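You operate a simulated robot arm through the tools that you are given. There is no shell and no other tool. Be economical: measure what you need, move in short steps, check, and stop when the job is done.

The job below is to be done with a simulated robot arm. You get a single attempt, and the scene is never put back.

JOB
Connect the green trainer's battery, red clamp first, then switch on and run the radiator fan.
Fine: Key to ON without starting the engine, blue switch to FAN ON. Leave the other controls and parts alone.

It is judged by the outcome, as a careful person would: the job done as asked, and still so three seconds after it is handed in. It fails if anything else is knocked over, pushed out of place, dropped, spilled or broken.

ROBOT AND FRAMES
A 7-joint arm with a two-finger parallel gripper, fixed in place. Base frame: the origin is at the foot of the arm, x ahead of it, y to its left, z up. Lengths are in m, angles in degrees, forces in N, time in s.
With the tool pointing down near the work surface it reaches from about 0.1 to 0.58 m from the base axis. Its first joint turns from -115.0 to 115.0 degrees. Payload 3.91 kg.
The TCP is the grasp point between the finger pads, 0.03 m short of the fingertips. In the tool frame z runs along the fingers and y along their closing line. Largest opening 0.11 m; finger width 0.02, thickness 0.01; the body of the gripper, 0.048 by 0.112 m, starts 0.055 m behind the TCP.
Orientation is told as [roll, pitch, yaw] about the base's x, y, z axes, in that order, counted from this pose: with the fingers straight down and closing along the base's y, the tool's x points along the base's -x, its y along +y and its z along -z.

CONTROLS
- The arm moves only by the tool arm_command. Its arguments are lists of equal length, an entry for each row: "translation": the shift along the base's x, y, z in m, a list of three; "rot": the turn, a rotation vector about the base's x, y, z in degrees, a list of three; "gripper": the gripper command, from -1 (shut) to 1 (fully open), values between in proportion. In form: {"translation": [[x, y, z], ...], "rot": [[wx, wy, wz], ...], "gripper": [gripper, ...]}. A call has 1 to 20 rows; each row shifts and turns the commanded pose from where the row before left it. A row lasts 0.2 s, in which the tool goes at most 0.05 m and 8.6 degrees; a call with a longer step from one row to the next is refused whole, and so is a gripper value outside its range. Where a pose cannot be reached the arm comes as near as it can. A force on the tool above 80 N (or 10 N above the force at the start of the call, whichever is more), or a blocked arm, ends the call early, and 0.2 s more pass. Each finger travels about 0.153 m/s and halts on what it meets, pressing with about 28 N; the grip force reading is that of the motor and also rises with nothing between the fingers. The clock runs only during rows and for 0.2 s after the last one: add rows that do not move to give the fingers time. The reply holds the time, the measured pose of the TCP, the force on the tool along the base axes, the opening and the grip force, in the units named above and with some noise.
- Cameras (640 x 400 px; columns grow to the right, rows downward): "scene" is fixed at [0.0457, -0.4796, 1.2736]; the picture's right is [0.07, -1.00, 0.00], its down [-0.35, -0.03, -0.94] and it looks along [0.93, 0.07, -0.35] (base axes); focal length 260 px, centre (320, 200). "wrist" rides on the gripper at [0.072, 0.017, -0.103] in the tool frame; the picture's right is [-0.23, 0.97, 0.00], its down [-0.76, -0.18, -0.62] and it looks along [-0.61, -0.14, 0.78] (tool axes); focal length 222 px, centre (320, 200). There is no depth. A picture from a camera that has moved, and an enlarged one, comes with that camera's place and axes in the base frame and with its lens. The place of the scene camera against the robot may be out by one fixed shift of up to 0.025 m in any direction.
- grab_frame(camera): a new picture of that camera. It takes no simulated time.
- slide_trunk(by): slides the trunk up (or, below 0, down) by that many m; the arm rides with it, the base frame stays. It gives what a move gives, with no picture.
- zoom(camera, box): a new picture of the part [left, top, right, bottom] of that camera's present view, enlarged. It takes no simulated time.
- hand_in(): hands the job in; it is judged then, once.

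Go step by step. Nothing tells you positions but the pictures and the camera data: compare them with the known pose of the tool, close in by small moves and look again before you grip or let go. The budget is 120 turns and 84 pictures, counting those below and the enlarged ones. Unless the task says otherwise, let go and move clear before handing in, and close with one line.

The tools are called after "Emit:" as name(argument=value, ...) on one line, values as JSON. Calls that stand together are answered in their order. arm_command: Moves the arm, as the interface text tells. Its arguments: {"type":"object","properties":{"translation":{"type":"array","items":{"type":"array","items":{"type":"number"}}},"rot":{"type":"array","items":{"type":"array","items":{"type":"number"}}},"gripper":{"type":"array","items":{"type":"number"}}},"required":["translation","rot","gripper"]} The other tools are called the same way: slide_trunk (by) slides the trunk up or down; grab_frame (camera) takes a picture; zoom (camera, box) takes an enlarged picture of a part of a camera's view; hand_in () hands the job in.

At the start:

```text
time_s: 0.0
tcp_pos: [0.3356, -0.4431, 1.2111]
tcp_rot: [0.0, 0.0, 0.0]
contact_force: [-1.3, -0.9, -0.1]
finger_gap: 0.1099
grip_force: 0.0
trunk travel left (down, up): [-0.65, 0.34]
```

scene: 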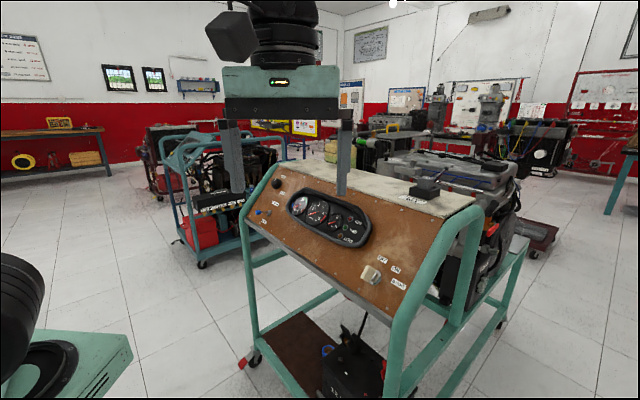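
wrist: 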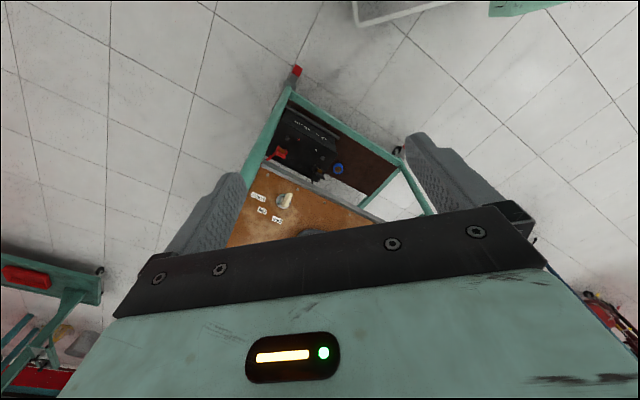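

I see a green-framed trainer with a sloped brown panel (gauges, key, a switch) and a battery on the shelf below. I'll zoom in to identify the parts.

Emit:
zoom(camera="scene", box=[230, 160, 390, 260])

Emit:
zoom(camera="scene", box=[340, 230, 436, 290])

Emit:
zoom(camera="scene", box=[230, 300, 422, 400])

Emit:
zoom(camera="wrist", box=[230, 80, 422, 240])

```text
4.00 times, centred on (310, 210) of scene
camera zoom: at [0.0457, -0.4796, 1.2736], right [0.07, -1.0, 0.0], down [-0.35, -0.03, -0.94], along [0.93, 0.07, -0.35], focal length 1040 px, centre (360, 160)
```

zoom: 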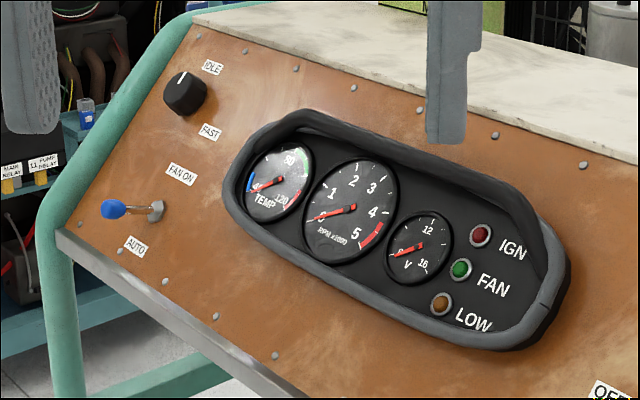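

```text
6.67 times, centred on (388, 260) of scene
camera zoom: at [0.0457, -0.4796, 1.2736], right [0.07, -1.0, 0.0], down [-0.35, -0.03, -0.94], along [0.93, 0.07, -0.35], focal length 1734 px, centre (-133, -200)
```

zoom: 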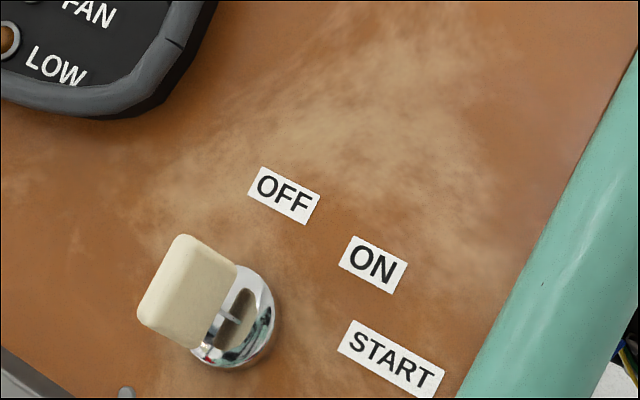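

```text
3.33 times, centred on (326, 350) of scene
camera zoom: at [0.0457, -0.4796, 1.2736], right [0.07, -1.0, 0.0], down [-0.35, -0.03, -0.94], along [0.93, 0.07, -0.35], focal length 867 px, centre (300, -300)
```

zoom: 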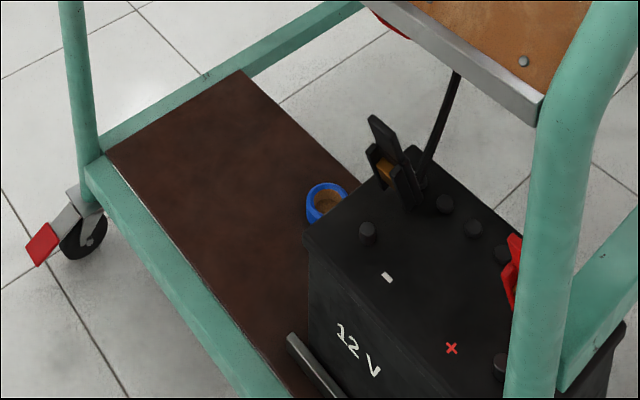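

```text
2.50 times, centred on (326, 160) of wrist
camera zoom: at [0.2633, -0.426, 1.316], right [0.23, 0.97, 0.0], down [0.76, -0.18, 0.62], along [0.61, -0.14, -0.78], focal length 555 px, centre (305, 300)
```

zoom: 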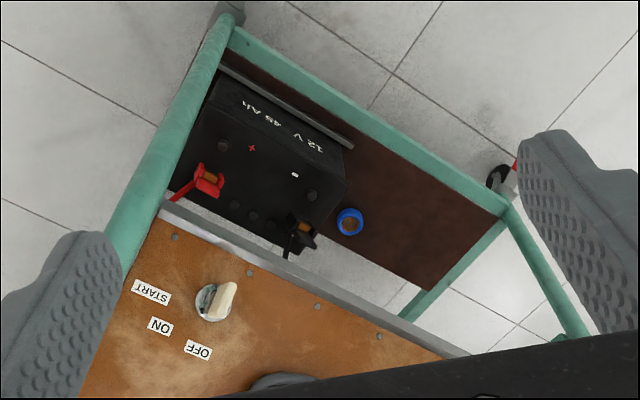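

The panel is roughly 0.85 m out, with the key near (0.60,-0.60,0.86) and the battery below it. I'll tilt the tool and slide lower, to test reach and triangulate.

Emit:
arm_command(translation=[[0, 0, 0], [0, 0, 0], [0, 0, 0], [0, 0, 0], [0, 0, 0], [0, 0, 0]], rot=[[0, -8, 0], [0, -8, 0], [0, -8, 0], [0, -8, 0], [0, -8, 0], [0, 0, 0]], gripper=[-1, -1, -1, -1, -1, -1])

Emit:
slide_trunk(by=-0.25)

Emit:
grab_frame(camera="wrist")

Emit:
grab_frame(camera="scene")

```text
time_s: 1.4
tcp_pos: [0.3354, -0.4431, 1.2109]
tcp_rot: [0.0, -40.1, 0.0]
contact_force: [0.7, 0.2, -0.2]
finger_gap: 0.0
grip_force: 28.3
trunk travel left (down, up): [-0.65, 0.34]
```

```text
time_s: 4.0
tcp_pos: [0.3367, -0.4427, 0.9615]
tcp_rot: [0.0, -40.0, 0.1]
contact_force: [-0.4, -0.7, -0.3]
finger_gap: 0.0
grip_force: 27.8
trunk travel left (down, up): [-0.4, 0.59]
```

```text
77 pictures are left
camera wrist: at [0.2144, -0.4262, 0.9948], right [0.17, 0.97, 0.15], down [0.18, -0.18, 0.97], along [0.97, -0.14, -0.21], focal length 222 px, centre (320, 200)
```

wrist: 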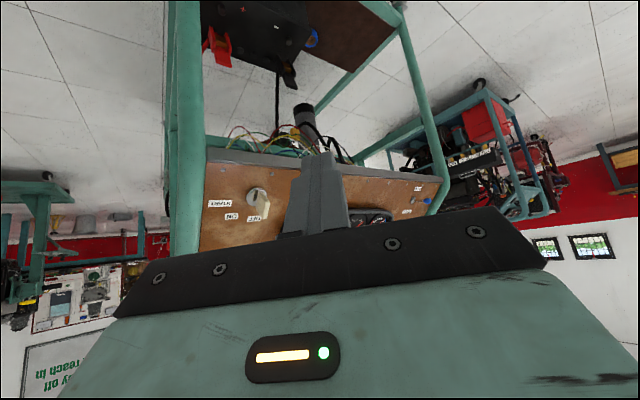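

```text
76 pictures are left
```

scene: 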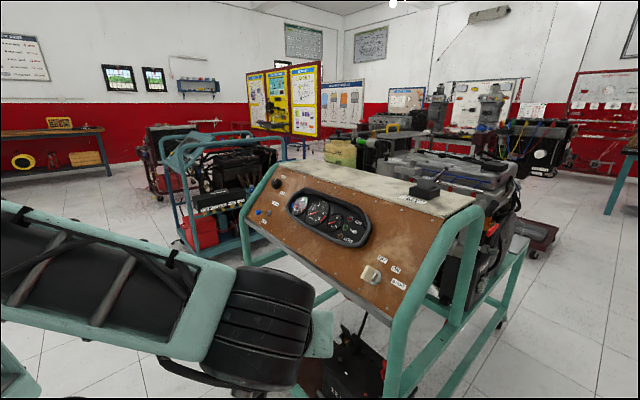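

Key ≈ (0.571,-0.589,0.896), switch ≈ (0.89,-0.216,0.913), red clamp ≈ (0.64,-0.68,0.47). The trainer faces the base, so I'll yaw the tool toward it and lower for a close look at the battery.

Emit:
arm_command(translation=[[0, 0, 0], [0, 0, 0], [0, 0, 0], [0, 0, 0], [0, 0, 0], [0, 0, 0]], rot=[[0, 0, -8], [0, 0, -8], [0, 0, -8], [0, 0, -8], [0, 0, -8], [0, 0, 0]], gripper=[-1, -1, -1, -1, -1, -1])

Emit:
slide_trunk(by=-0.25)

Emit:
grab_frame(camera="wrist")

```text
time_s: 5.4
tcp_pos: [0.3378, -0.4525, 0.9521]
tcp_rot: [0.0, -40.1, -40.0]
contact_force: [0.4, -0.4, 0.2]
finger_gap: 0.0001
grip_force: 28.1
out of reach, approached as far as the arm can: row 5
trunk travel left (down, up): [-0.4, 0.59]
```

```text
time_s: 8.0
tcp_pos: [0.3366, -0.4519, 0.7026]
tcp_rot: [0.0, -40.0, -40.0]
contact_force: [-0.3, -0.6, -0.6]
finger_gap: 0.0
grip_force: 28.0
trunk travel left (down, up): [-0.15, 0.84]
```

```text
75 pictures are left
camera wrist: at [0.2548, -0.3614, 0.7362], right [0.76, 0.63, 0.15], down [0.03, -0.25, 0.97], along [0.65, -0.73, -0.21], focal length 222 px, centre (320, 200)
```

wrist: 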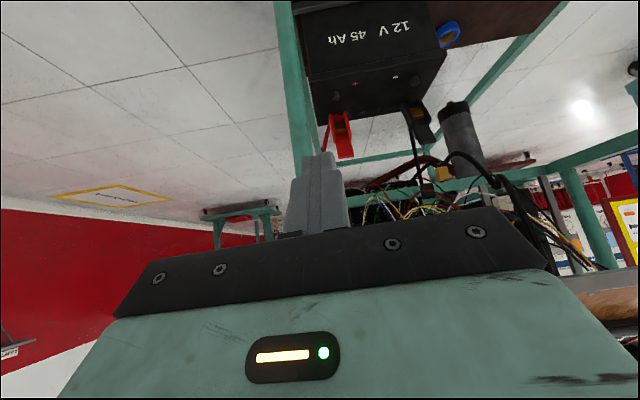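

The battery is in view (upside down). I'll zoom on the clamps.

Emit:
zoom(camera="wrist", box=[290, 0, 466, 170])

```text
2.35 times, centred on (378, 85) of wrist
camera zoom: at [0.2548, -0.3614, 0.7362], right [0.76, 0.63, 0.15], down [0.03, -0.25, 0.97], along [0.65, -0.73, -0.21], focal length 523 px, centre (184, 471)
```

zoom: 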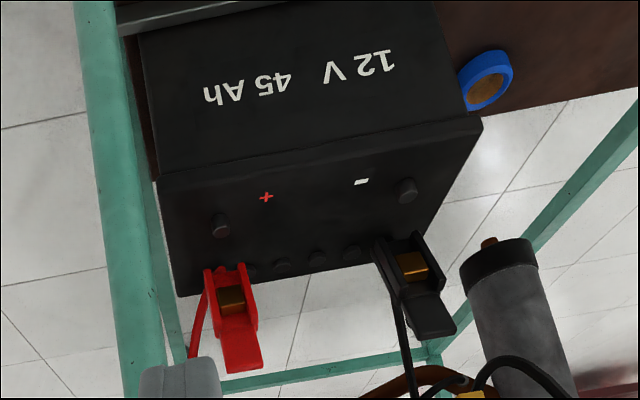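

Emit:
zoom(camera="scene", box=[304, 310, 400, 400])

```text
4.44 times, centred on (352, 355) of scene
camera zoom: at [0.0457, -0.4796, 1.2736], right [0.07, -1.0, 0.0], down [-0.35, -0.03, -0.94], along [0.93, 0.07, -0.35], focal length 1156 px, centre (178, -489)
```

zoom: 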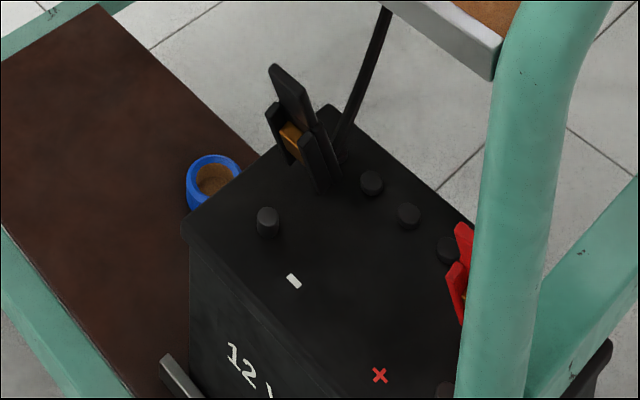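

Posts at about (+) (0.619,-0.659,0.385) and (−) (0.741,-0.527,0.393); the clamps stand behind them. I'll move closer, to view and test reach.

Emit:
arm_command(translation=[[0.03, -0.022, -0.01], [0.03, -0.022, -0.01], [0.03, -0.022, -0.01], [0.03, -0.022, -0.01], [0.03, -0.022, -0.01], [0, 0, 0]], rot=[[0, 0, 0], [0, 0, 0], [0, 0, 0], [0, 0, 0], [0, 0, 0], [0, 0, 0]], gripper=[-1, -1, -1, -1, -1, -1])

Emit:
grab_frame(camera="wrist")

Emit:
grab_frame(camera="scene")

```text
time_s: 9.4
tcp_pos: [0.487, -0.5619, 0.6551]
tcp_rot: [0.1, -40.0, -40.0]
contact_force: [-0.9, -0.3, 0.3]
finger_gap: 0.0
grip_force: 27.6
trunk travel left (down, up): [-0.15, 0.84]
```

```text
72 pictures are left
camera wrist: at [0.4039, -0.4713, 0.6875], right [0.76, 0.63, 0.15], down [0.03, -0.25, 0.97], along [0.65, -0.73, -0.21], focal length 222 px, centre (320, 200)
```

wrist: 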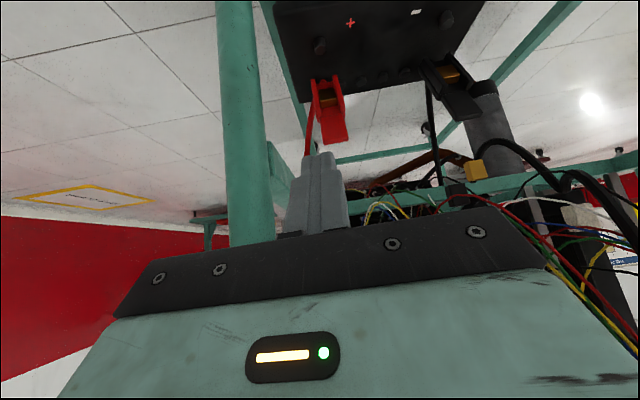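

```text
71 pictures are left
```

scene: 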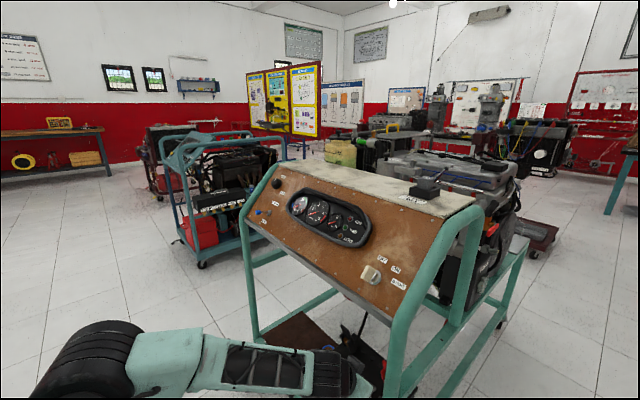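

Emit:
zoom(camera="wrist", box=[280, 0, 500, 180])

Emit:
zoom(camera="wrist", box=[290, 60, 370, 160])

```text
2.22 times, centred on (390, 90) of wrist
camera zoom: at [0.4039, -0.4713, 0.6875], right [0.76, 0.63, 0.15], down [0.03, -0.25, 0.97], along [0.65, -0.73, -0.21], focal length 494 px, centre (164, 444)
```

zoom: 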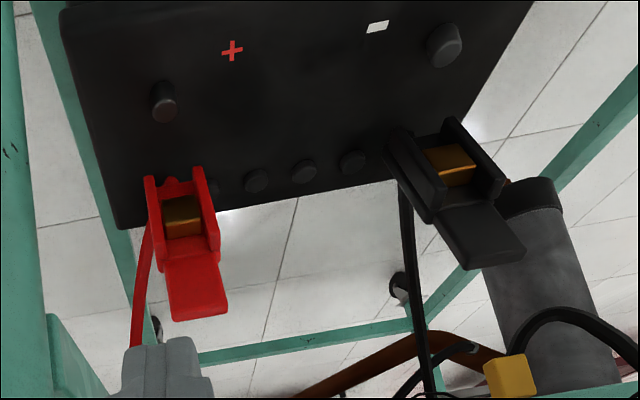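

```text
4.00 times, centred on (330, 110) of wrist
camera zoom: at [0.4039, -0.4713, 0.6875], right [0.76, 0.63, 0.15], down [0.03, -0.25, 0.97], along [0.65, -0.73, -0.21], focal length 888 px, centre (280, 560)
```

zoom: 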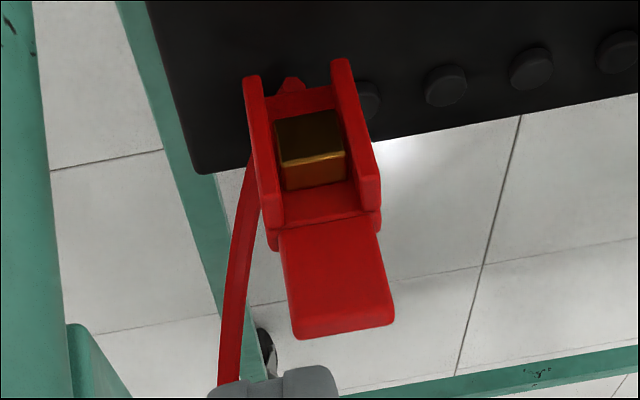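

Emit:
zoom(camera="scene", box=[340, 310, 390, 360])

Emit:
zoom(camera="wrist", box=[400, 30, 530, 130])

```text
8.00 times, centred on (365, 335) of scene
camera zoom: at [0.0457, -0.4796, 1.2736], right [0.07, -1.0, 0.0], down [-0.35, -0.03, -0.94], along [0.93, 0.07, -0.35], focal length 2081 px, centre (-40, -880)
```

zoom: 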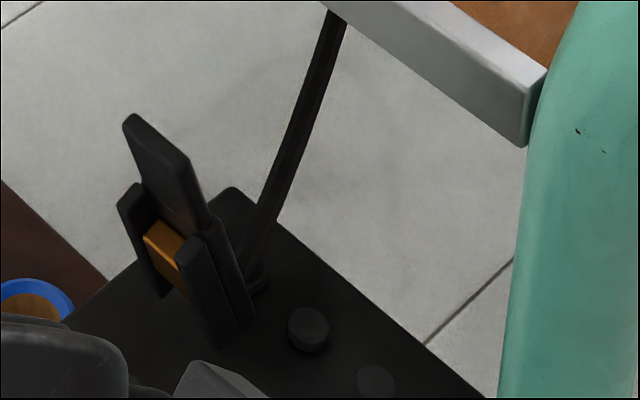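

```text
4.00 times, centred on (465, 80) of wrist
camera zoom: at [0.4039, -0.4713, 0.6875], right [0.76, 0.63, 0.15], down [0.03, -0.25, 0.97], along [0.65, -0.73, -0.21], focal length 888 px, centre (-260, 680)
```

zoom: 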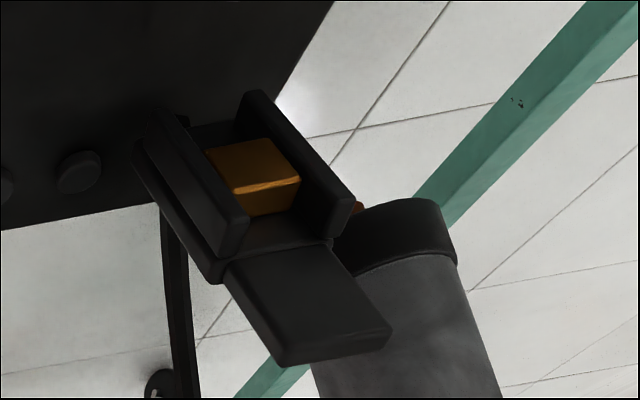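

The clamps stand upright right behind their posts, with the tabs on top, and look like they flip forward onto the posts. I'll open partly and approach the red tab.

Emit:
arm_command(translation=[[0.021, -0.016, -0.01], [0.021, -0.016, -0.01], [0.021, -0.016, -0.01], [0.0, -0.0, -0.01], [0, 0, -0.01], [0, 0, 0]], rot=[[0, 0, -3], [0, 0, 0], [0, 0, 0], [0, 0, 0], [0, 0, 0], [0, 0, 0]], gripper=[0.45, 0.45, 0.45, 0.45, 0.45, 0.45])

Emit:
grab_frame(camera="wrist")

```text
time_s: 10.0
tcp_pos: [0.53, -0.589, 0.6336]
tcp_rot: [0.8, -39.7, -43.1]
contact_force: [2.7, 18.3, 5.2]
finger_gap: 0.0762
grip_force: 0.0
trunk travel left (down, up): [-0.15, 0.84]
stopped in row 3: the force on the tool passed its limit (the readings are from after the stop); the commanded pose is now the measured one
```

```text
66 pictures are left
camera wrist: at [0.4512, -0.4942, 0.6689], right [0.79, 0.6, 0.16], down [0.01, -0.27, 0.96], along [0.62, -0.76, -0.21], focal length 222 px, centre (320, 200)
```

wrist: 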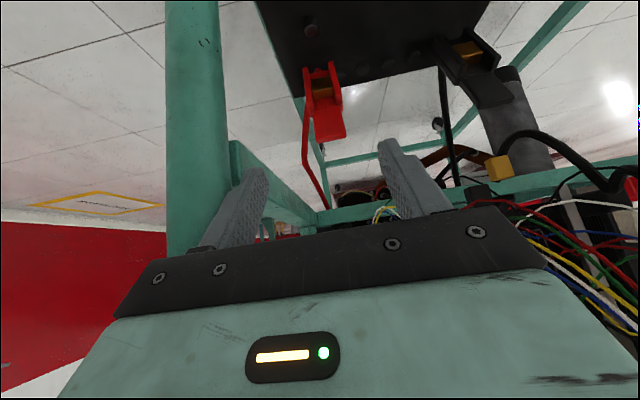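

The gripper body touched the right front tube. I'll back off away from it, then come in with more yaw so the body stays clear.

Emit:
arm_command(translation=[[0.0, 0.03, 0.0], [0.0, 0.03, 0.0], [0.0, 0.0, 0.0], [0.0, 0.0, 0.0], [0.0, 0.0, 0.0]], rot=[[0, 0, 0], [0, 0, 0], [0, 0, -5], [0, 0, -5], [0, 0, 0]], gripper=[0.45, 0.45, 0.45, 0.45, 0.45])

Emit:
grab_frame(camera="wrist")

Emit:
grab_frame(camera="scene")

```text
time_s: 11.2
tcp_pos: [0.5257, -0.5337, 0.6352]
tcp_rot: [0.6, -39.8, -53.2]
contact_force: [-0.7, 0.5, -0.1]
finger_gap: 0.0799
grip_force: 0.1
trunk travel left (down, up): [-0.15, 0.84]
```

```text
65 pictures are left
camera wrist: at [0.4663, -0.4257, 0.6685], right [0.88, 0.45, 0.15], down [-0.04, -0.26, 0.96], along [0.47, -0.86, -0.21], focal length 222 px, centre (320, 200)
```

wrist: 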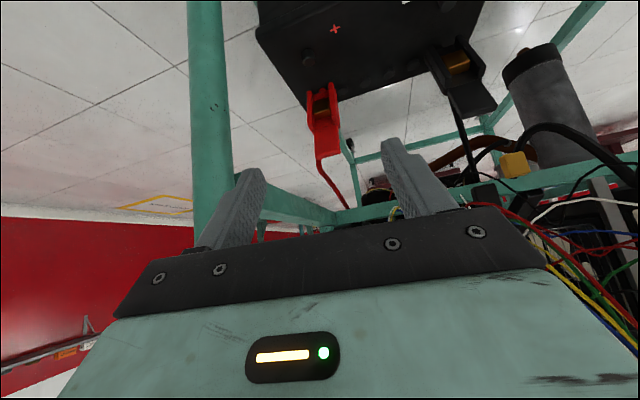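

```text
64 pictures are left
```

scene: 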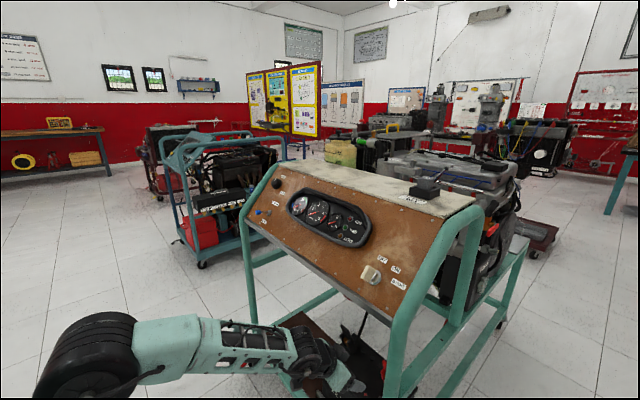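

Clear of the tube. I'll move to a pre-grasp point about 0.1 m short of the red tab along the tool axis.

Emit:
arm_command(translation=[[0.017, -0.024, -0.009], [0.017, -0.024, -0.009], [0.017, -0.024, -0.009], [0.017, -0.024, -0.009], [0, 0, 0]], rot=[[0, 0, 0], [0, 0, 0], [0, 0, 0], [0, 0, 0], [0, 0, 0]], gripper=[0.45, 0.45, 0.45, 0.45, 0.45])

Emit:
grab_frame(camera="wrist")

```text
time_s: 12.4
tcp_pos: [0.5977, -0.6282, 0.6009]
tcp_rot: [0.7, -39.8, -53.3]
contact_force: [-0.3, 0.2, 0.0]
finger_gap: 0.08
grip_force: 0.0
trunk travel left (down, up): [-0.15, 0.84]
```

```text
63 pictures are left
camera wrist: at [0.5379, -0.5216, 0.6339], right [0.88, 0.45, 0.15], down [-0.04, -0.26, 0.96], along [0.47, -0.86, -0.21], focal length 222 px, centre (320, 200)
```

wrist: 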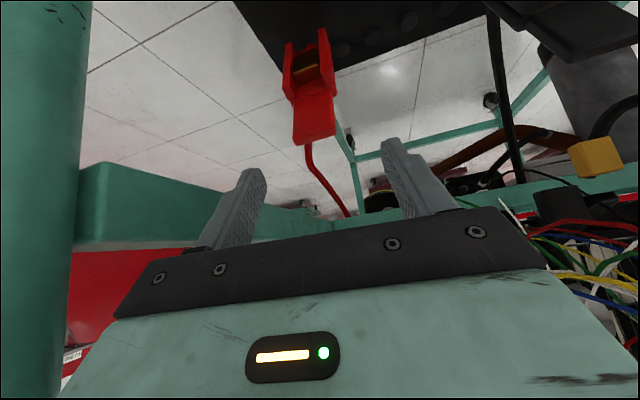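

Emit:
arm_command(translation=[[0.006, -0.0095, -0.015], [0.006, -0.0095, -0.015], [0.006, -0.0095, -0.015], [0.006, -0.0095, -0.015], [0, 0, 0]], rot=[[0, 0, 0], [0, 0, 0], [0, 0, 0], [0, 0, 0], [0, 0, 0]], gripper=[0.45, 0.45, 0.45, 0.45, 0.45])

Emit:
grab_frame(camera="wrist")

```text
time_s: 13.6
tcp_pos: [0.6203, -0.6674, 0.5393]
tcp_rot: [0.6, -39.9, -53.4]
contact_force: [0.3, 0.5, 0.2]
finger_gap: 0.0798
grip_force: 0.0
trunk travel left (down, up): [-0.15, 0.84]
```

```text
62 pictures are left
camera wrist: at [0.5602, -0.5603, 0.5734], right [0.88, 0.45, 0.15], down [-0.04, -0.26, 0.96], along [0.47, -0.86, -0.21], focal length 222 px, centre (320, 200)
```

wrist: 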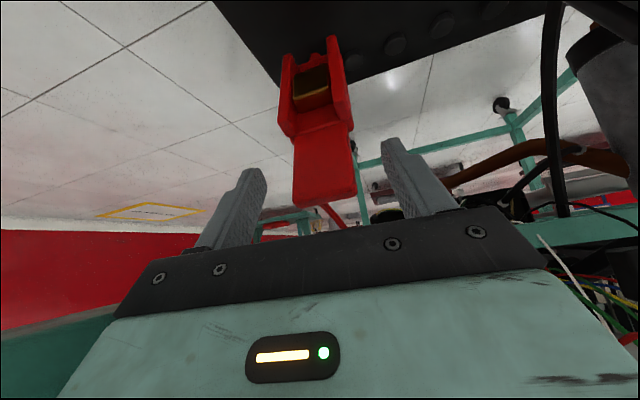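

The tab is between the fingers. I'll advance 1.5 cm more along the tool and close.

Emit:
arm_command(translation=[[0.006, -0.008, -0.0115], [0, 0, 0], [0, 0, 0], [0, 0, 0]], rot=[[0, 0, 0], [0, 0, 0], [0, 0, 0], [0, 0, 0]], gripper=[0.45, 0.0, -0.4, -0.4])

Emit:
grab_frame(camera="wrist")

```text
time_s: 14.6
tcp_pos: [0.627, -0.6722, 0.5287]
tcp_rot: [0.7, -39.8, -53.2]
contact_force: [16.3, 11.8, -0.2]
finger_gap: 0.0385
grip_force: 45.0
trunk travel left (down, up): [-0.15, 0.84]
```

```text
61 pictures are left
camera wrist: at [0.5671, -0.5657, 0.5622], right [0.88, 0.45, 0.16], down [-0.04, -0.26, 0.96], along [0.48, -0.85, -0.21], focal length 222 px, centre (320, 200)
```

wrist: 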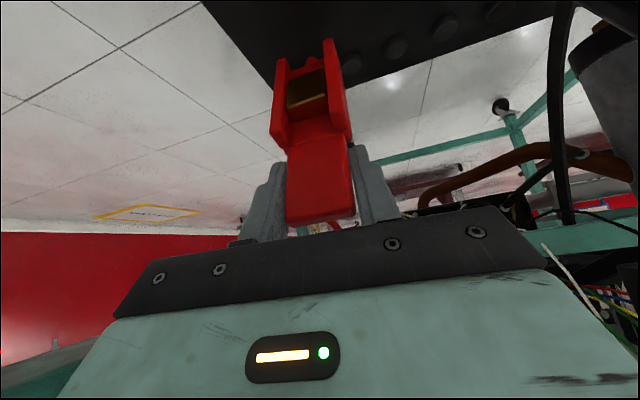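

Gripped, with some sideways load, so the clamp seems held, probably hinged. I'll relieve the load sideways and then nudge toward the robot.

Emit:
arm_command(translation=[[0.003, 0.003, 0.0], [0, 0, 0]], rot=[[0, 0, 0], [0, 0, 0]], gripper=[-0.4, -0.4])

Emit:
arm_command(translation=[[-0.006, 0.006, 0.0], [0, 0, 0]], rot=[[0, 0, 0], [0, 0, 0]], gripper=[-0.4, -0.4])

Emit:
grab_frame(camera="wrist")

```text
time_s: 15.2
tcp_pos: [0.6287, -0.6713, 0.5272]
tcp_rot: [0.7, -40.1, -53.4]
contact_force: [11.4, -4.1, -1.3]
finger_gap: 0.0382
grip_force: 45.1
trunk travel left (down, up): [-0.15, 0.84]
```

```text
time_s: 15.8
tcp_pos: [0.6221, -0.6665, 0.5268]
tcp_rot: [0.6, -39.8, -53.6]
contact_force: [7.3, -13.9, -4.5]
finger_gap: 0.0381
grip_force: 45.4
trunk travel left (down, up): [-0.15, 0.84]
```

```text
60 pictures are left
camera wrist: at [0.5618, -0.5591, 0.5607], right [0.88, 0.44, 0.15], down [-0.04, -0.26, 0.96], along [0.47, -0.86, -0.21], focal length 222 px, centre (320, 200)
```

wrist: 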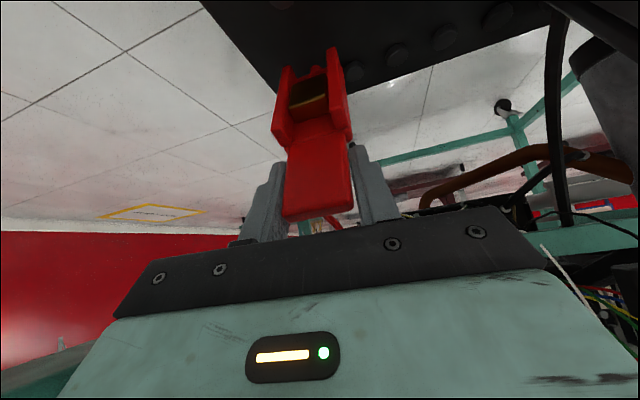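

The clamp pivots toward me as expected. I'll continue the arc a bit further.

Emit:
arm_command(translation=[[-0.0065, 0.006, -0.003], [-0.0065, 0.006, -0.004], [-0.0065, 0.006, -0.005], [-0.006, 0.0055, -0.006], [0, 0, 0]], rot=[[0, 0, 0], [0, 0, 0], [0, 0, 0], [0, 0, 0], [0, 0, 0]], gripper=[-0.4, -0.4, -0.4, -0.4, -0.4])

Emit:
grab_frame(camera="wrist")

```text
time_s: 17.0
tcp_pos: [0.5974, -0.6411, 0.5075]
tcp_rot: [0.6, -39.8, -53.3]
contact_force: [-9.4, -4.5, 1.8]
finger_gap: 0.0378
grip_force: 5.6
trunk travel left (down, up): [-0.15, 0.84]
```

```text
59 pictures are left
camera wrist: at [0.5368, -0.5348, 0.542], right [0.88, 0.45, 0.15], down [-0.04, -0.26, 0.96], along [0.47, -0.86, -0.21], focal length 222 px, centre (320, 200)
```

wrist: 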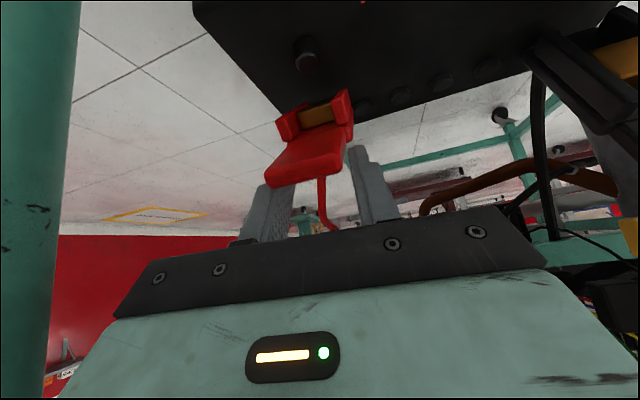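

Emit:
zoom(camera="wrist", box=[240, 20, 400, 240])

Emit:
zoom(camera="scene", box=[340, 320, 420, 400])

```text
1.82 times, centred on (320, 130) of wrist
camera zoom: at [0.5368, -0.5348, 0.542], right [0.88, 0.45, 0.15], down [-0.04, -0.26, 0.96], along [0.47, -0.86, -0.21], focal length 404 px, centre (320, 327)
```

zoom: 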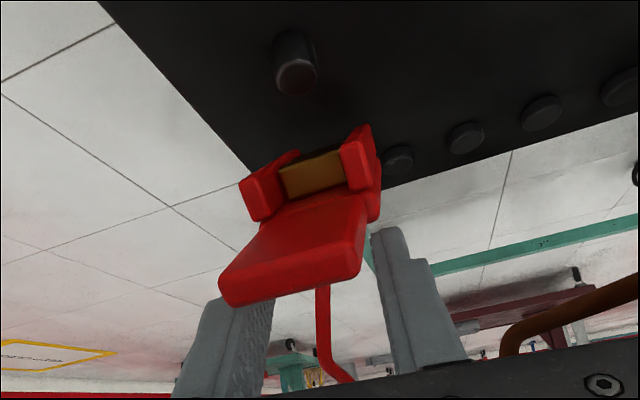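

```text
5.00 times, centred on (380, 360) of scene
camera zoom: at [0.0457, -0.4796, 1.2736], right [0.07, -1.0, 0.0], down [-0.35, -0.03, -0.94], along [0.93, 0.07, -0.35], focal length 1300 px, centre (20, -600)
```

zoom: 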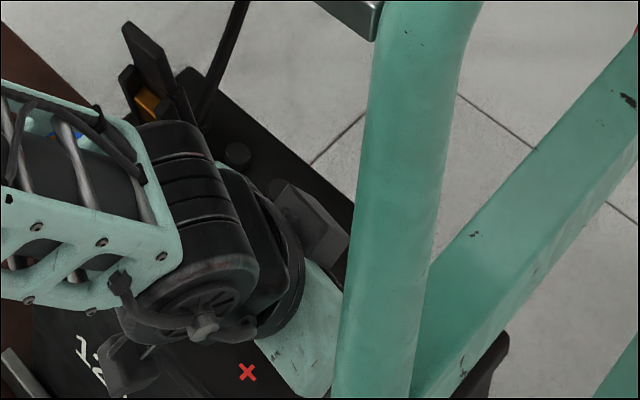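

Emit:
arm_command(translation=[[0, 0, 0], [0, 0, 0], [0, 0, 0]], rot=[[0, 0, 0], [0, 0, 0], [0, 0, 0]], gripper=[0.0, 0.2, 0.2])

Emit:
grab_frame(camera="wrist")

```text
time_s: 17.8
tcp_pos: [0.5972, -0.642, 0.5083]
tcp_rot: [0.6, -39.9, -53.3]
contact_force: [-0.7, -1.1, -0.3]
finger_gap: 0.0657
grip_force: 0.0
trunk travel left (down, up): [-0.15, 0.84]
```

```text
56 pictures are left
camera wrist: at [0.5378, -0.5349, 0.5421], right [0.88, 0.45, 0.15], down [-0.04, -0.26, 0.96], along [0.47, -0.86, -0.21], focal length 222 px, centre (320, 200)
```

wrist: 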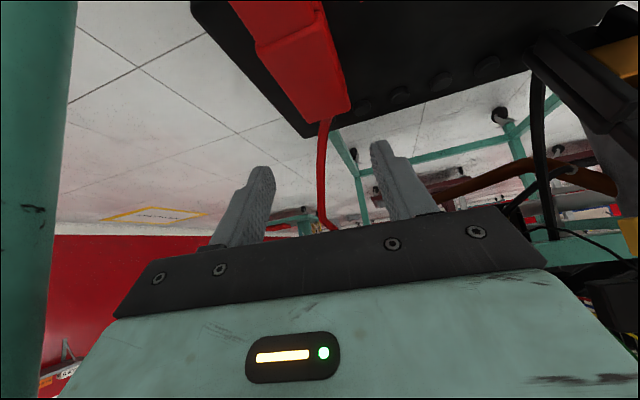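

The clamp dropped onto the post when released. I'll retract and look.

Emit:
arm_command(translation=[[-0.008, 0.012, 0.015], [-0.008, 0.012, 0.015], [-0.012, 0.016, 0.015], [-0.016, 0.02, 0.015], [-0.016, 0.02, 0.015], [0, 0, 0]], rot=[[0, 0, 0], [0, 0, 0], [0, 0, 0], [0, 0, 0], [0, 0, 0], [0, 0, 0]], gripper=[0.3, 0.3, 0.3, 0.3, 0.3, 0.3])

Emit:
grab_frame(camera="wrist")

```text
time_s: 19.2
tcp_pos: [0.5389, -0.5612, 0.585]
tcp_rot: [0.7, -39.8, -53.4]
contact_force: [1.1, -0.3, 0.7]
finger_gap: 0.0715
grip_force: 0.0
trunk travel left (down, up): [-0.15, 0.84]
```

```text
55 pictures are left
camera wrist: at [0.4786, -0.4544, 0.6192], right [0.88, 0.45, 0.15], down [-0.04, -0.26, 0.96], along [0.47, -0.86, -0.21], focal length 222 px, centre (320, 200)
```

wrist: 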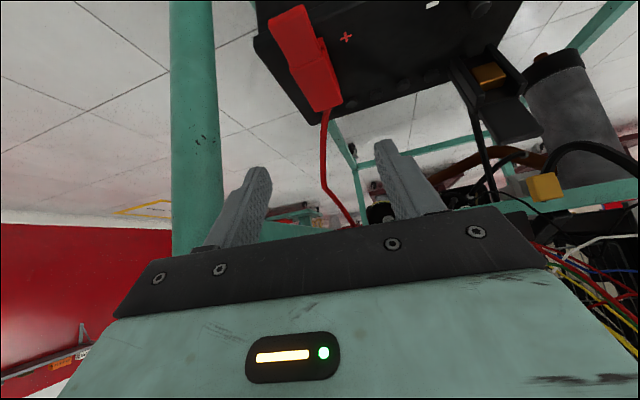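

Emit:
zoom(camera="wrist", box=[240, 0, 400, 120])

```text
3.33 times, centred on (320, 60) of wrist
camera zoom: at [0.4786, -0.4544, 0.6192], right [0.88, 0.45, 0.15], down [-0.04, -0.26, 0.96], along [0.47, -0.86, -0.21], focal length 740 px, centre (320, 667)
```

zoom: 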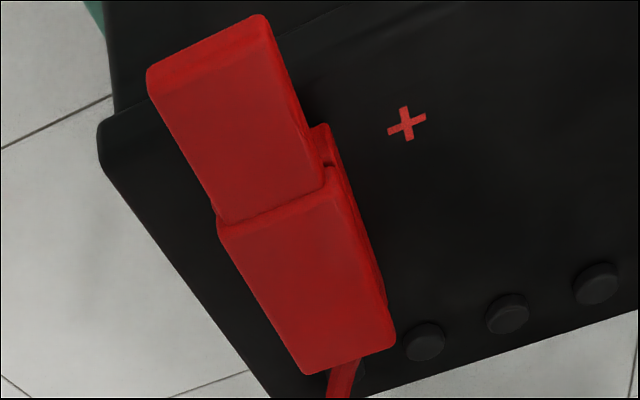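

Red clamp is down on its post. Black tab tip ≈ (0.760,-0.540,0.543); I'll move to its pre-grasp pose with yaw squared to the trainer.

Emit:
arm_command(translation=[[0, 0.01, 0.03], [0.036, 0.012, 0], [0.036, 0.012, 0], [0.036, 0.01, 0], [0.036, 0.01, 0], [0.035, 0.01, -0.009], [0, 0, 0]], rot=[[0, 0, 5], [0, 0, 5], [0, 0, 0], [0, 0, 0], [0, 0, 0], [0, 0, 0], [0, 0, 0]], gripper=[0.45, 0.45, 0.45, 0.45, 0.45, 0.45, 0.45])

Emit:
grab_frame(camera="wrist")

```text
time_s: 20.8
tcp_pos: [0.7164, -0.4983, 0.6074]
tcp_rot: [0.8, -39.7, -43.3]
contact_force: [-0.7, 0.4, 0.1]
finger_gap: 0.0797
grip_force: 0.1
trunk travel left (down, up): [-0.15, 0.84]
```

```text
53 pictures are left
camera wrist: at [0.6398, -0.4034, 0.6414], right [0.79, 0.59, 0.15], down [0.01, -0.26, 0.96], along [0.61, -0.76, -0.21], focal length 222 px, centre (320, 200)
```

wrist: 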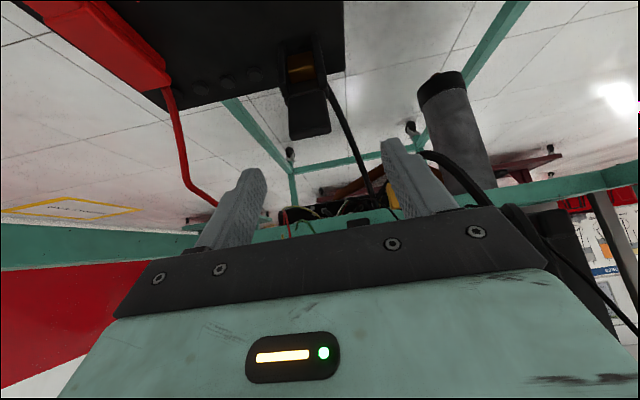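

Emit:
arm_command(translation=[[0.008, -0.0095, -0.016], [0.008, -0.0095, -0.016], [0.008, -0.0095, -0.016], [0.008, -0.0095, -0.016], [0, 0, 0]], rot=[[0, 0, 0], [0, 0, 0], [0, 0, 0], [0, 0, 0], [0, 0, 0]], gripper=[0.45, 0.45, 0.45, 0.45, 0.45])

Emit:
grab_frame(camera="wrist")

```text
time_s: 22.0
tcp_pos: [0.7481, -0.5358, 0.5409]
tcp_rot: [0.6, -39.8, -43.3]
contact_force: [-0.1, -0.2, 0.2]
finger_gap: 0.0802
grip_force: 0.0
trunk travel left (down, up): [-0.15, 0.84]
```

```text
52 pictures are left
camera wrist: at [0.6703, -0.4407, 0.5743], right [0.79, 0.59, 0.15], down [0.01, -0.26, 0.96], along [0.61, -0.76, -0.21], focal length 222 px, centre (320, 200)
```

wrist: 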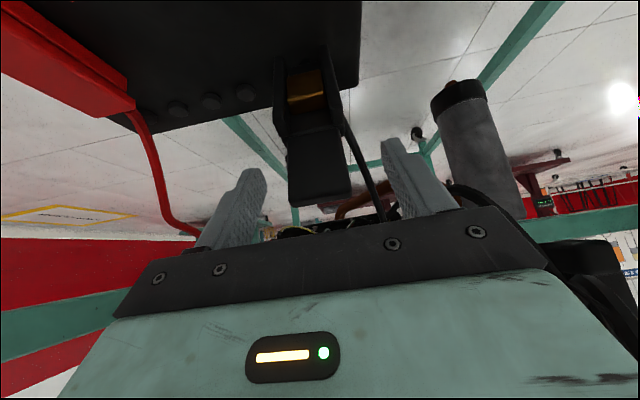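

Tab is centred. Advance, close, and start pulling.

Emit:
arm_command(translation=[[0.007, -0.0065, -0.0115], [0, 0, 0], [0, 0, 0], [0, 0, 0]], rot=[[0, 0, 0], [0, 0, 0], [0, 0, 0], [0, 0, 0]], gripper=[0.45, 0.0, -0.4, -0.4])

Emit:
arm_command(translation=[[-0.006, 0.0055, -0.001], [-0.0065, 0.006, -0.003], [0, 0, 0]], rot=[[0, 0, 0], [0, 0, 0], [0, 0, 0]], gripper=[-0.4, -0.4, -0.4])

Emit:
grab_frame(camera="wrist")

```text
time_s: 23.0
tcp_pos: [0.7538, -0.5424, 0.5284]
tcp_rot: [0.5, -39.8, -43.5]
contact_force: [-5.2, -4.8, -0.3]
finger_gap: 0.0431
grip_force: 45.0
trunk travel left (down, up): [-0.15, 0.84]
```

```text
time_s: 23.8
tcp_pos: [0.742, -0.5302, 0.5248]
tcp_rot: [0.8, -39.9, -43.4]
contact_force: [6.0, -15.3, 1.0]
finger_gap: 0.0431
grip_force: 45.2
trunk travel left (down, up): [-0.15, 0.84]
```

```text
51 pictures are left
camera wrist: at [0.664, -0.4355, 0.558], right [0.79, 0.59, 0.15], down [0.01, -0.26, 0.97], along [0.61, -0.76, -0.21], focal length 222 px, centre (320, 200)
```

wrist: 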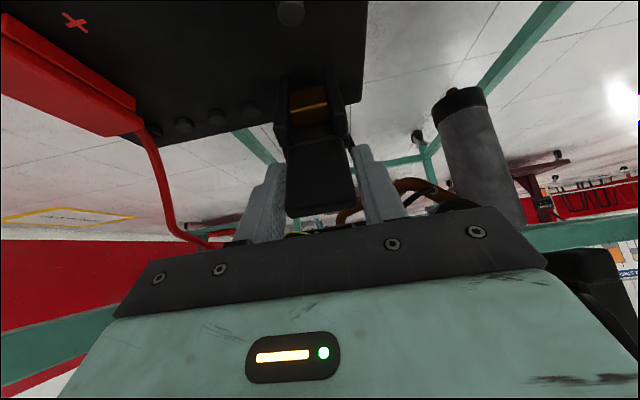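

Emit:
arm_command(translation=[[-0.0065, 0.006, -0.004], [-0.0065, 0.006, -0.005], [-0.0065, 0.006, -0.006], [-0.004, 0.004, -0.004], [0, 0, 0]], rot=[[0, 0, 0], [0, 0, 0], [0, 0, 0], [0, 0, 0], [0, 0, 0]], gripper=[-0.4, -0.4, -0.4, -0.4, -0.4])

Emit:
grab_frame(camera="wrist")

```text
time_s: 25.0
tcp_pos: [0.7189, -0.5099, 0.5064]
tcp_rot: [0.5, -39.9, -43.4]
contact_force: [-1.1, -14.9, 0.9]
finger_gap: 0.0403
grip_force: 44.9
trunk travel left (down, up): [-0.15, 0.84]
```

```text
50 pictures are left
camera wrist: at [0.6409, -0.4144, 0.5397], right [0.79, 0.59, 0.15], down [0.01, -0.26, 0.96], along [0.61, -0.76, -0.21], focal length 222 px, centre (320, 200)
```

wrist: 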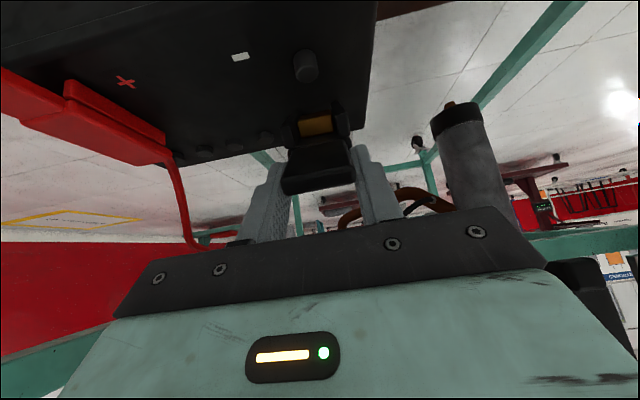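

Rotated about 45°, same as the red one. I'll release it and look.

Emit:
arm_command(translation=[[-0.005, 0.005, -0.004], [0, 0, 0], [0, 0, 0], [0, 0, 0]], rot=[[0, 0, 0], [0, 0, 0], [0, 0, 0], [0, 0, 0]], gripper=[-0.4, 0.0, 0.3, 0.3])

Emit:
grab_frame(camera="wrist")

```text
time_s: 26.0
tcp_pos: [0.7132, -0.5023, 0.5015]
tcp_rot: [0.7, -39.8, -43.3]
contact_force: [-0.6, -0.1, 0.0]
finger_gap: 0.0714
grip_force: 0.1
trunk travel left (down, up): [-0.15, 0.84]
```

```text
49 pictures are left
camera wrist: at [0.6364, -0.4083, 0.5355], right [0.79, 0.59, 0.15], down [0.01, -0.26, 0.96], along [0.61, -0.76, -0.21], focal length 222 px, centre (320, 200)
```

wrist: 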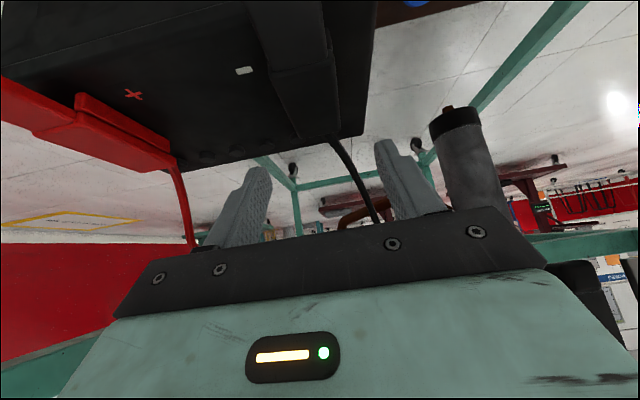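

Both clamps are down. I'll retract out from under the panel and check their seating.

Emit:
arm_command(translation=[[-0.01, 0.01, 0.015], [-0.015, 0.014, 0.015], [-0.02, 0.02, 0.015], [-0.03, 0.025, 0.01], [-0.03, 0.025, 0.01], [-0.03, 0.025, 0.01], [-0.03, 0.025, 0.0], [0, 0, 0]], rot=[[0, 0, 0], [0, 0, 0], [0, 0, 0], [0, 0, 0], [0, 0, 0], [0, 0, 0], [0, 0, 0], [0, 0, 0]], gripper=[0.3, 0.3, 0.3, 0.3, 0.3, 0.3, 0.3, 0.3])

Emit:
zoom(camera="wrist", box=[220, 0, 480, 160])

Emit:
grab_frame(camera="scene")

```text
time_s: 27.8
tcp_pos: [0.4658, -0.4428, 0.5747]
tcp_rot: [0.5, -39.5, -60.2]
contact_force: [-5.7, -4.2, 2.0]
finger_gap: 0.0713
grip_force: 0.0
trunk travel left (down, up): [-0.15, 0.84]
```

```text
2.46 times, centred on (350, 80) of wrist
camera zoom: at [0.4187, -0.3297, 0.6094], right [0.93, 0.34, 0.15], down [-0.06, -0.26, 0.96], along [0.36, -0.91, -0.22], focal length 547 px, centre (246, 495)
```

zoom: 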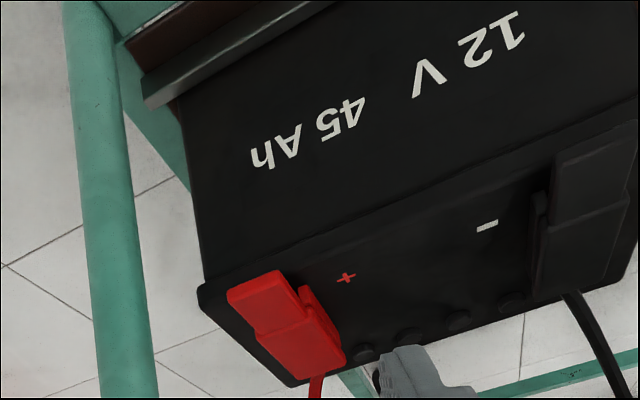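

```text
47 pictures are left
```

scene: 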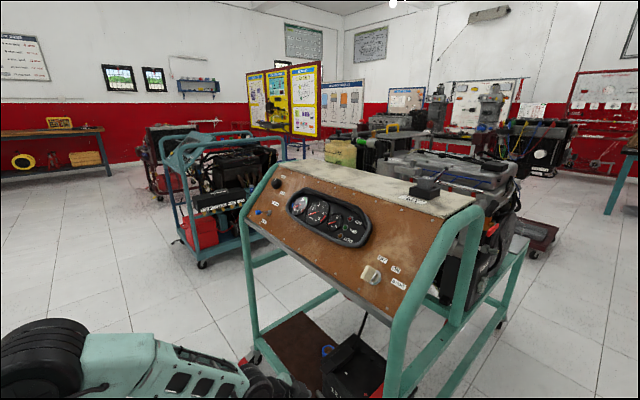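

The final pose differs from what I commanded; let me check with a no-motion row.

Emit:
arm_command(translation=[[0, 0, 0], [0, 0, 0]], rot=[[0, 0, 0], [0, 0, 0]], gripper=[0.3, 0.3])

Emit:
grab_frame(camera="wrist")

Emit:
zoom(camera="scene", box=[290, 310, 400, 400])

```text
time_s: 28.4
tcp_pos: [0.5486, -0.357, 0.5773]
tcp_rot: [0.6, -39.8, -43.3]
contact_force: [-0.3, -1.1, -0.9]
finger_gap: 0.0714
grip_force: 0.1
trunk travel left (down, up): [-0.15, 0.84]
```

```text
46 pictures are left
camera wrist: at [0.4712, -0.2627, 0.6107], right [0.79, 0.59, 0.15], down [0.01, -0.26, 0.96], along [0.61, -0.76, -0.21], focal length 222 px, centre (320, 200)
```

wrist: 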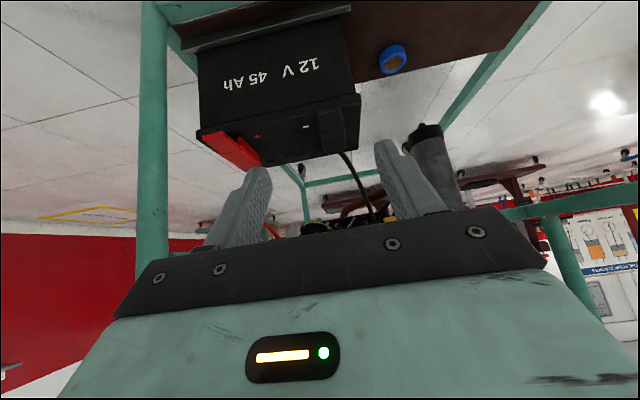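

```text
4.44 times, centred on (345, 355) of scene
camera zoom: at [0.0457, -0.4796, 1.2736], right [0.07, -1.0, 0.0], down [-0.35, -0.03, -0.94], along [0.93, 0.07, -0.35], focal length 1156 px, centre (209, -489)
```

zoom: 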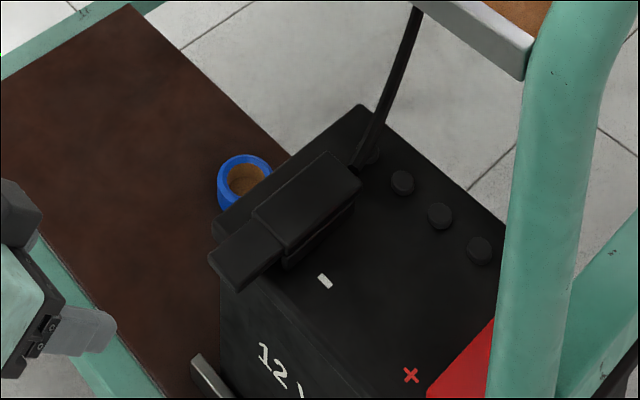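

Both clamps look seated flat. Now raise the trunk for the panel.

Emit:
slide_trunk(by=0.4)

Emit:
grab_frame(camera="wrist")

Emit:
zoom(camera="scene", box=[350, 245, 420, 295])

```text
time_s: 32.2
tcp_pos: [0.5489, -0.3569, 0.9776]
tcp_rot: [0.7, -39.8, -43.3]
contact_force: [0.2, 1.0, 0.2]
finger_gap: 0.0713
grip_force: 0.0
trunk travel left (down, up): [-0.55, 0.44]
```

```text
44 pictures are left
camera wrist: at [0.4713, -0.2628, 1.0107], right [0.79, 0.59, 0.15], down [0.01, -0.26, 0.96], along [0.61, -0.76, -0.21], focal length 222 px, centre (320, 200)
```

wrist: 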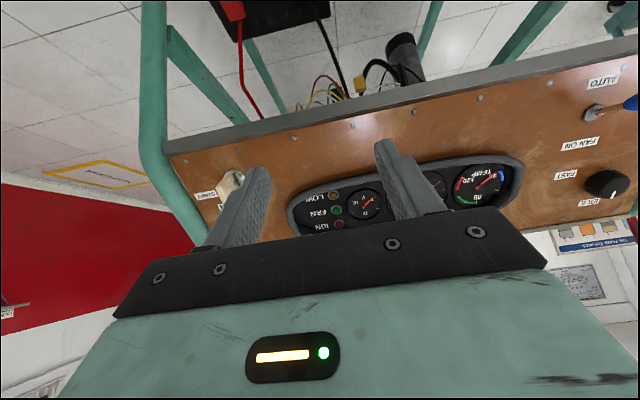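

```text
8.00 times, centred on (385, 270) of scene
camera zoom: at [0.0457, -0.4796, 1.2736], right [0.07, -1.0, 0.0], down [-0.35, -0.03, -0.94], along [0.93, 0.07, -0.35], focal length 2081 px, centre (-200, -360)
```

zoom: 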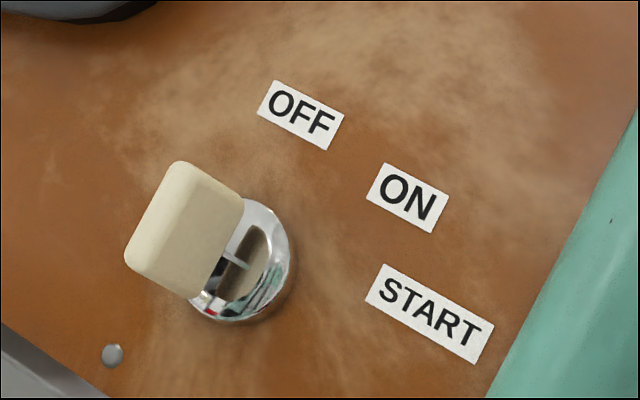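

The panel normal is about 40° from vertical, which matches my current tilt, and the key bow points straight "up" at OFF. I'll move to a standoff over the key.

Emit:
arm_command(translation=[[-0.007, -0.036, 0.003], [-0.007, -0.036, 0.003], [-0.007, -0.036, 0.003], [-0.007, -0.036, 0.003], [-0.007, -0.035, 0.0], [0, 0, 0], [0, 0, 0]], rot=[[0, 0, 0], [0, 0, 0], [0, 0, 0], [0, 0, 0], [0, 0, 0], [0, 0, 0], [0, 0, 0]], gripper=[0.3, 0.3, 0.3, 0.3, 0.3, 0.3, 0.3])

Emit:
grab_frame(camera="wrist")

```text
time_s: 33.8
tcp_pos: [0.5165, -0.5385, 0.9887]
tcp_rot: [0.7, -39.9, -43.4]
contact_force: [-0.3, 0.0, -0.5]
finger_gap: 0.0714
grip_force: 0.0
trunk travel left (down, up): [-0.55, 0.44]
```

```text
42 pictures are left
camera wrist: at [0.4375, -0.4433, 1.0216], right [0.79, 0.59, 0.15], down [0.01, -0.26, 0.96], along [0.61, -0.76, -0.21], focal length 222 px, centre (320, 200)
```

wrist: 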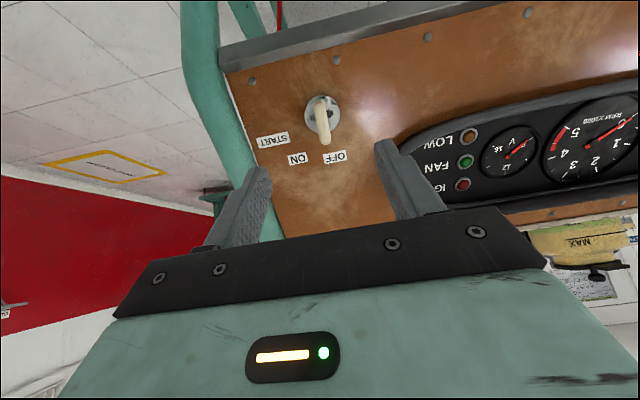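

Emit:
zoom(camera="wrist", box=[240, 70, 400, 180])

```text
3.64 times, centred on (320, 125) of wrist
camera zoom: at [0.4375, -0.4433, 1.0216], right [0.79, 0.59, 0.15], down [0.01, -0.26, 0.96], along [0.61, -0.76, -0.21], focal length 808 px, centre (320, 473)
```

zoom: 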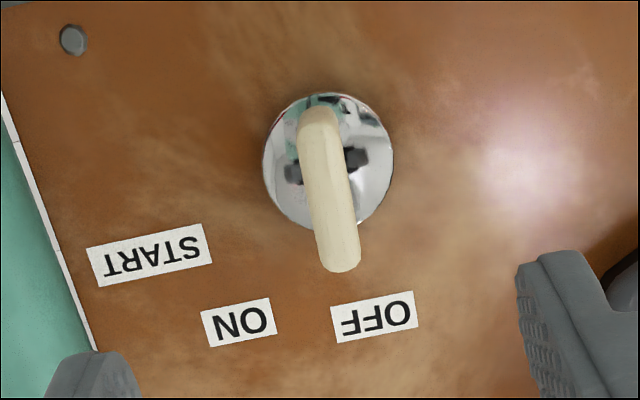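

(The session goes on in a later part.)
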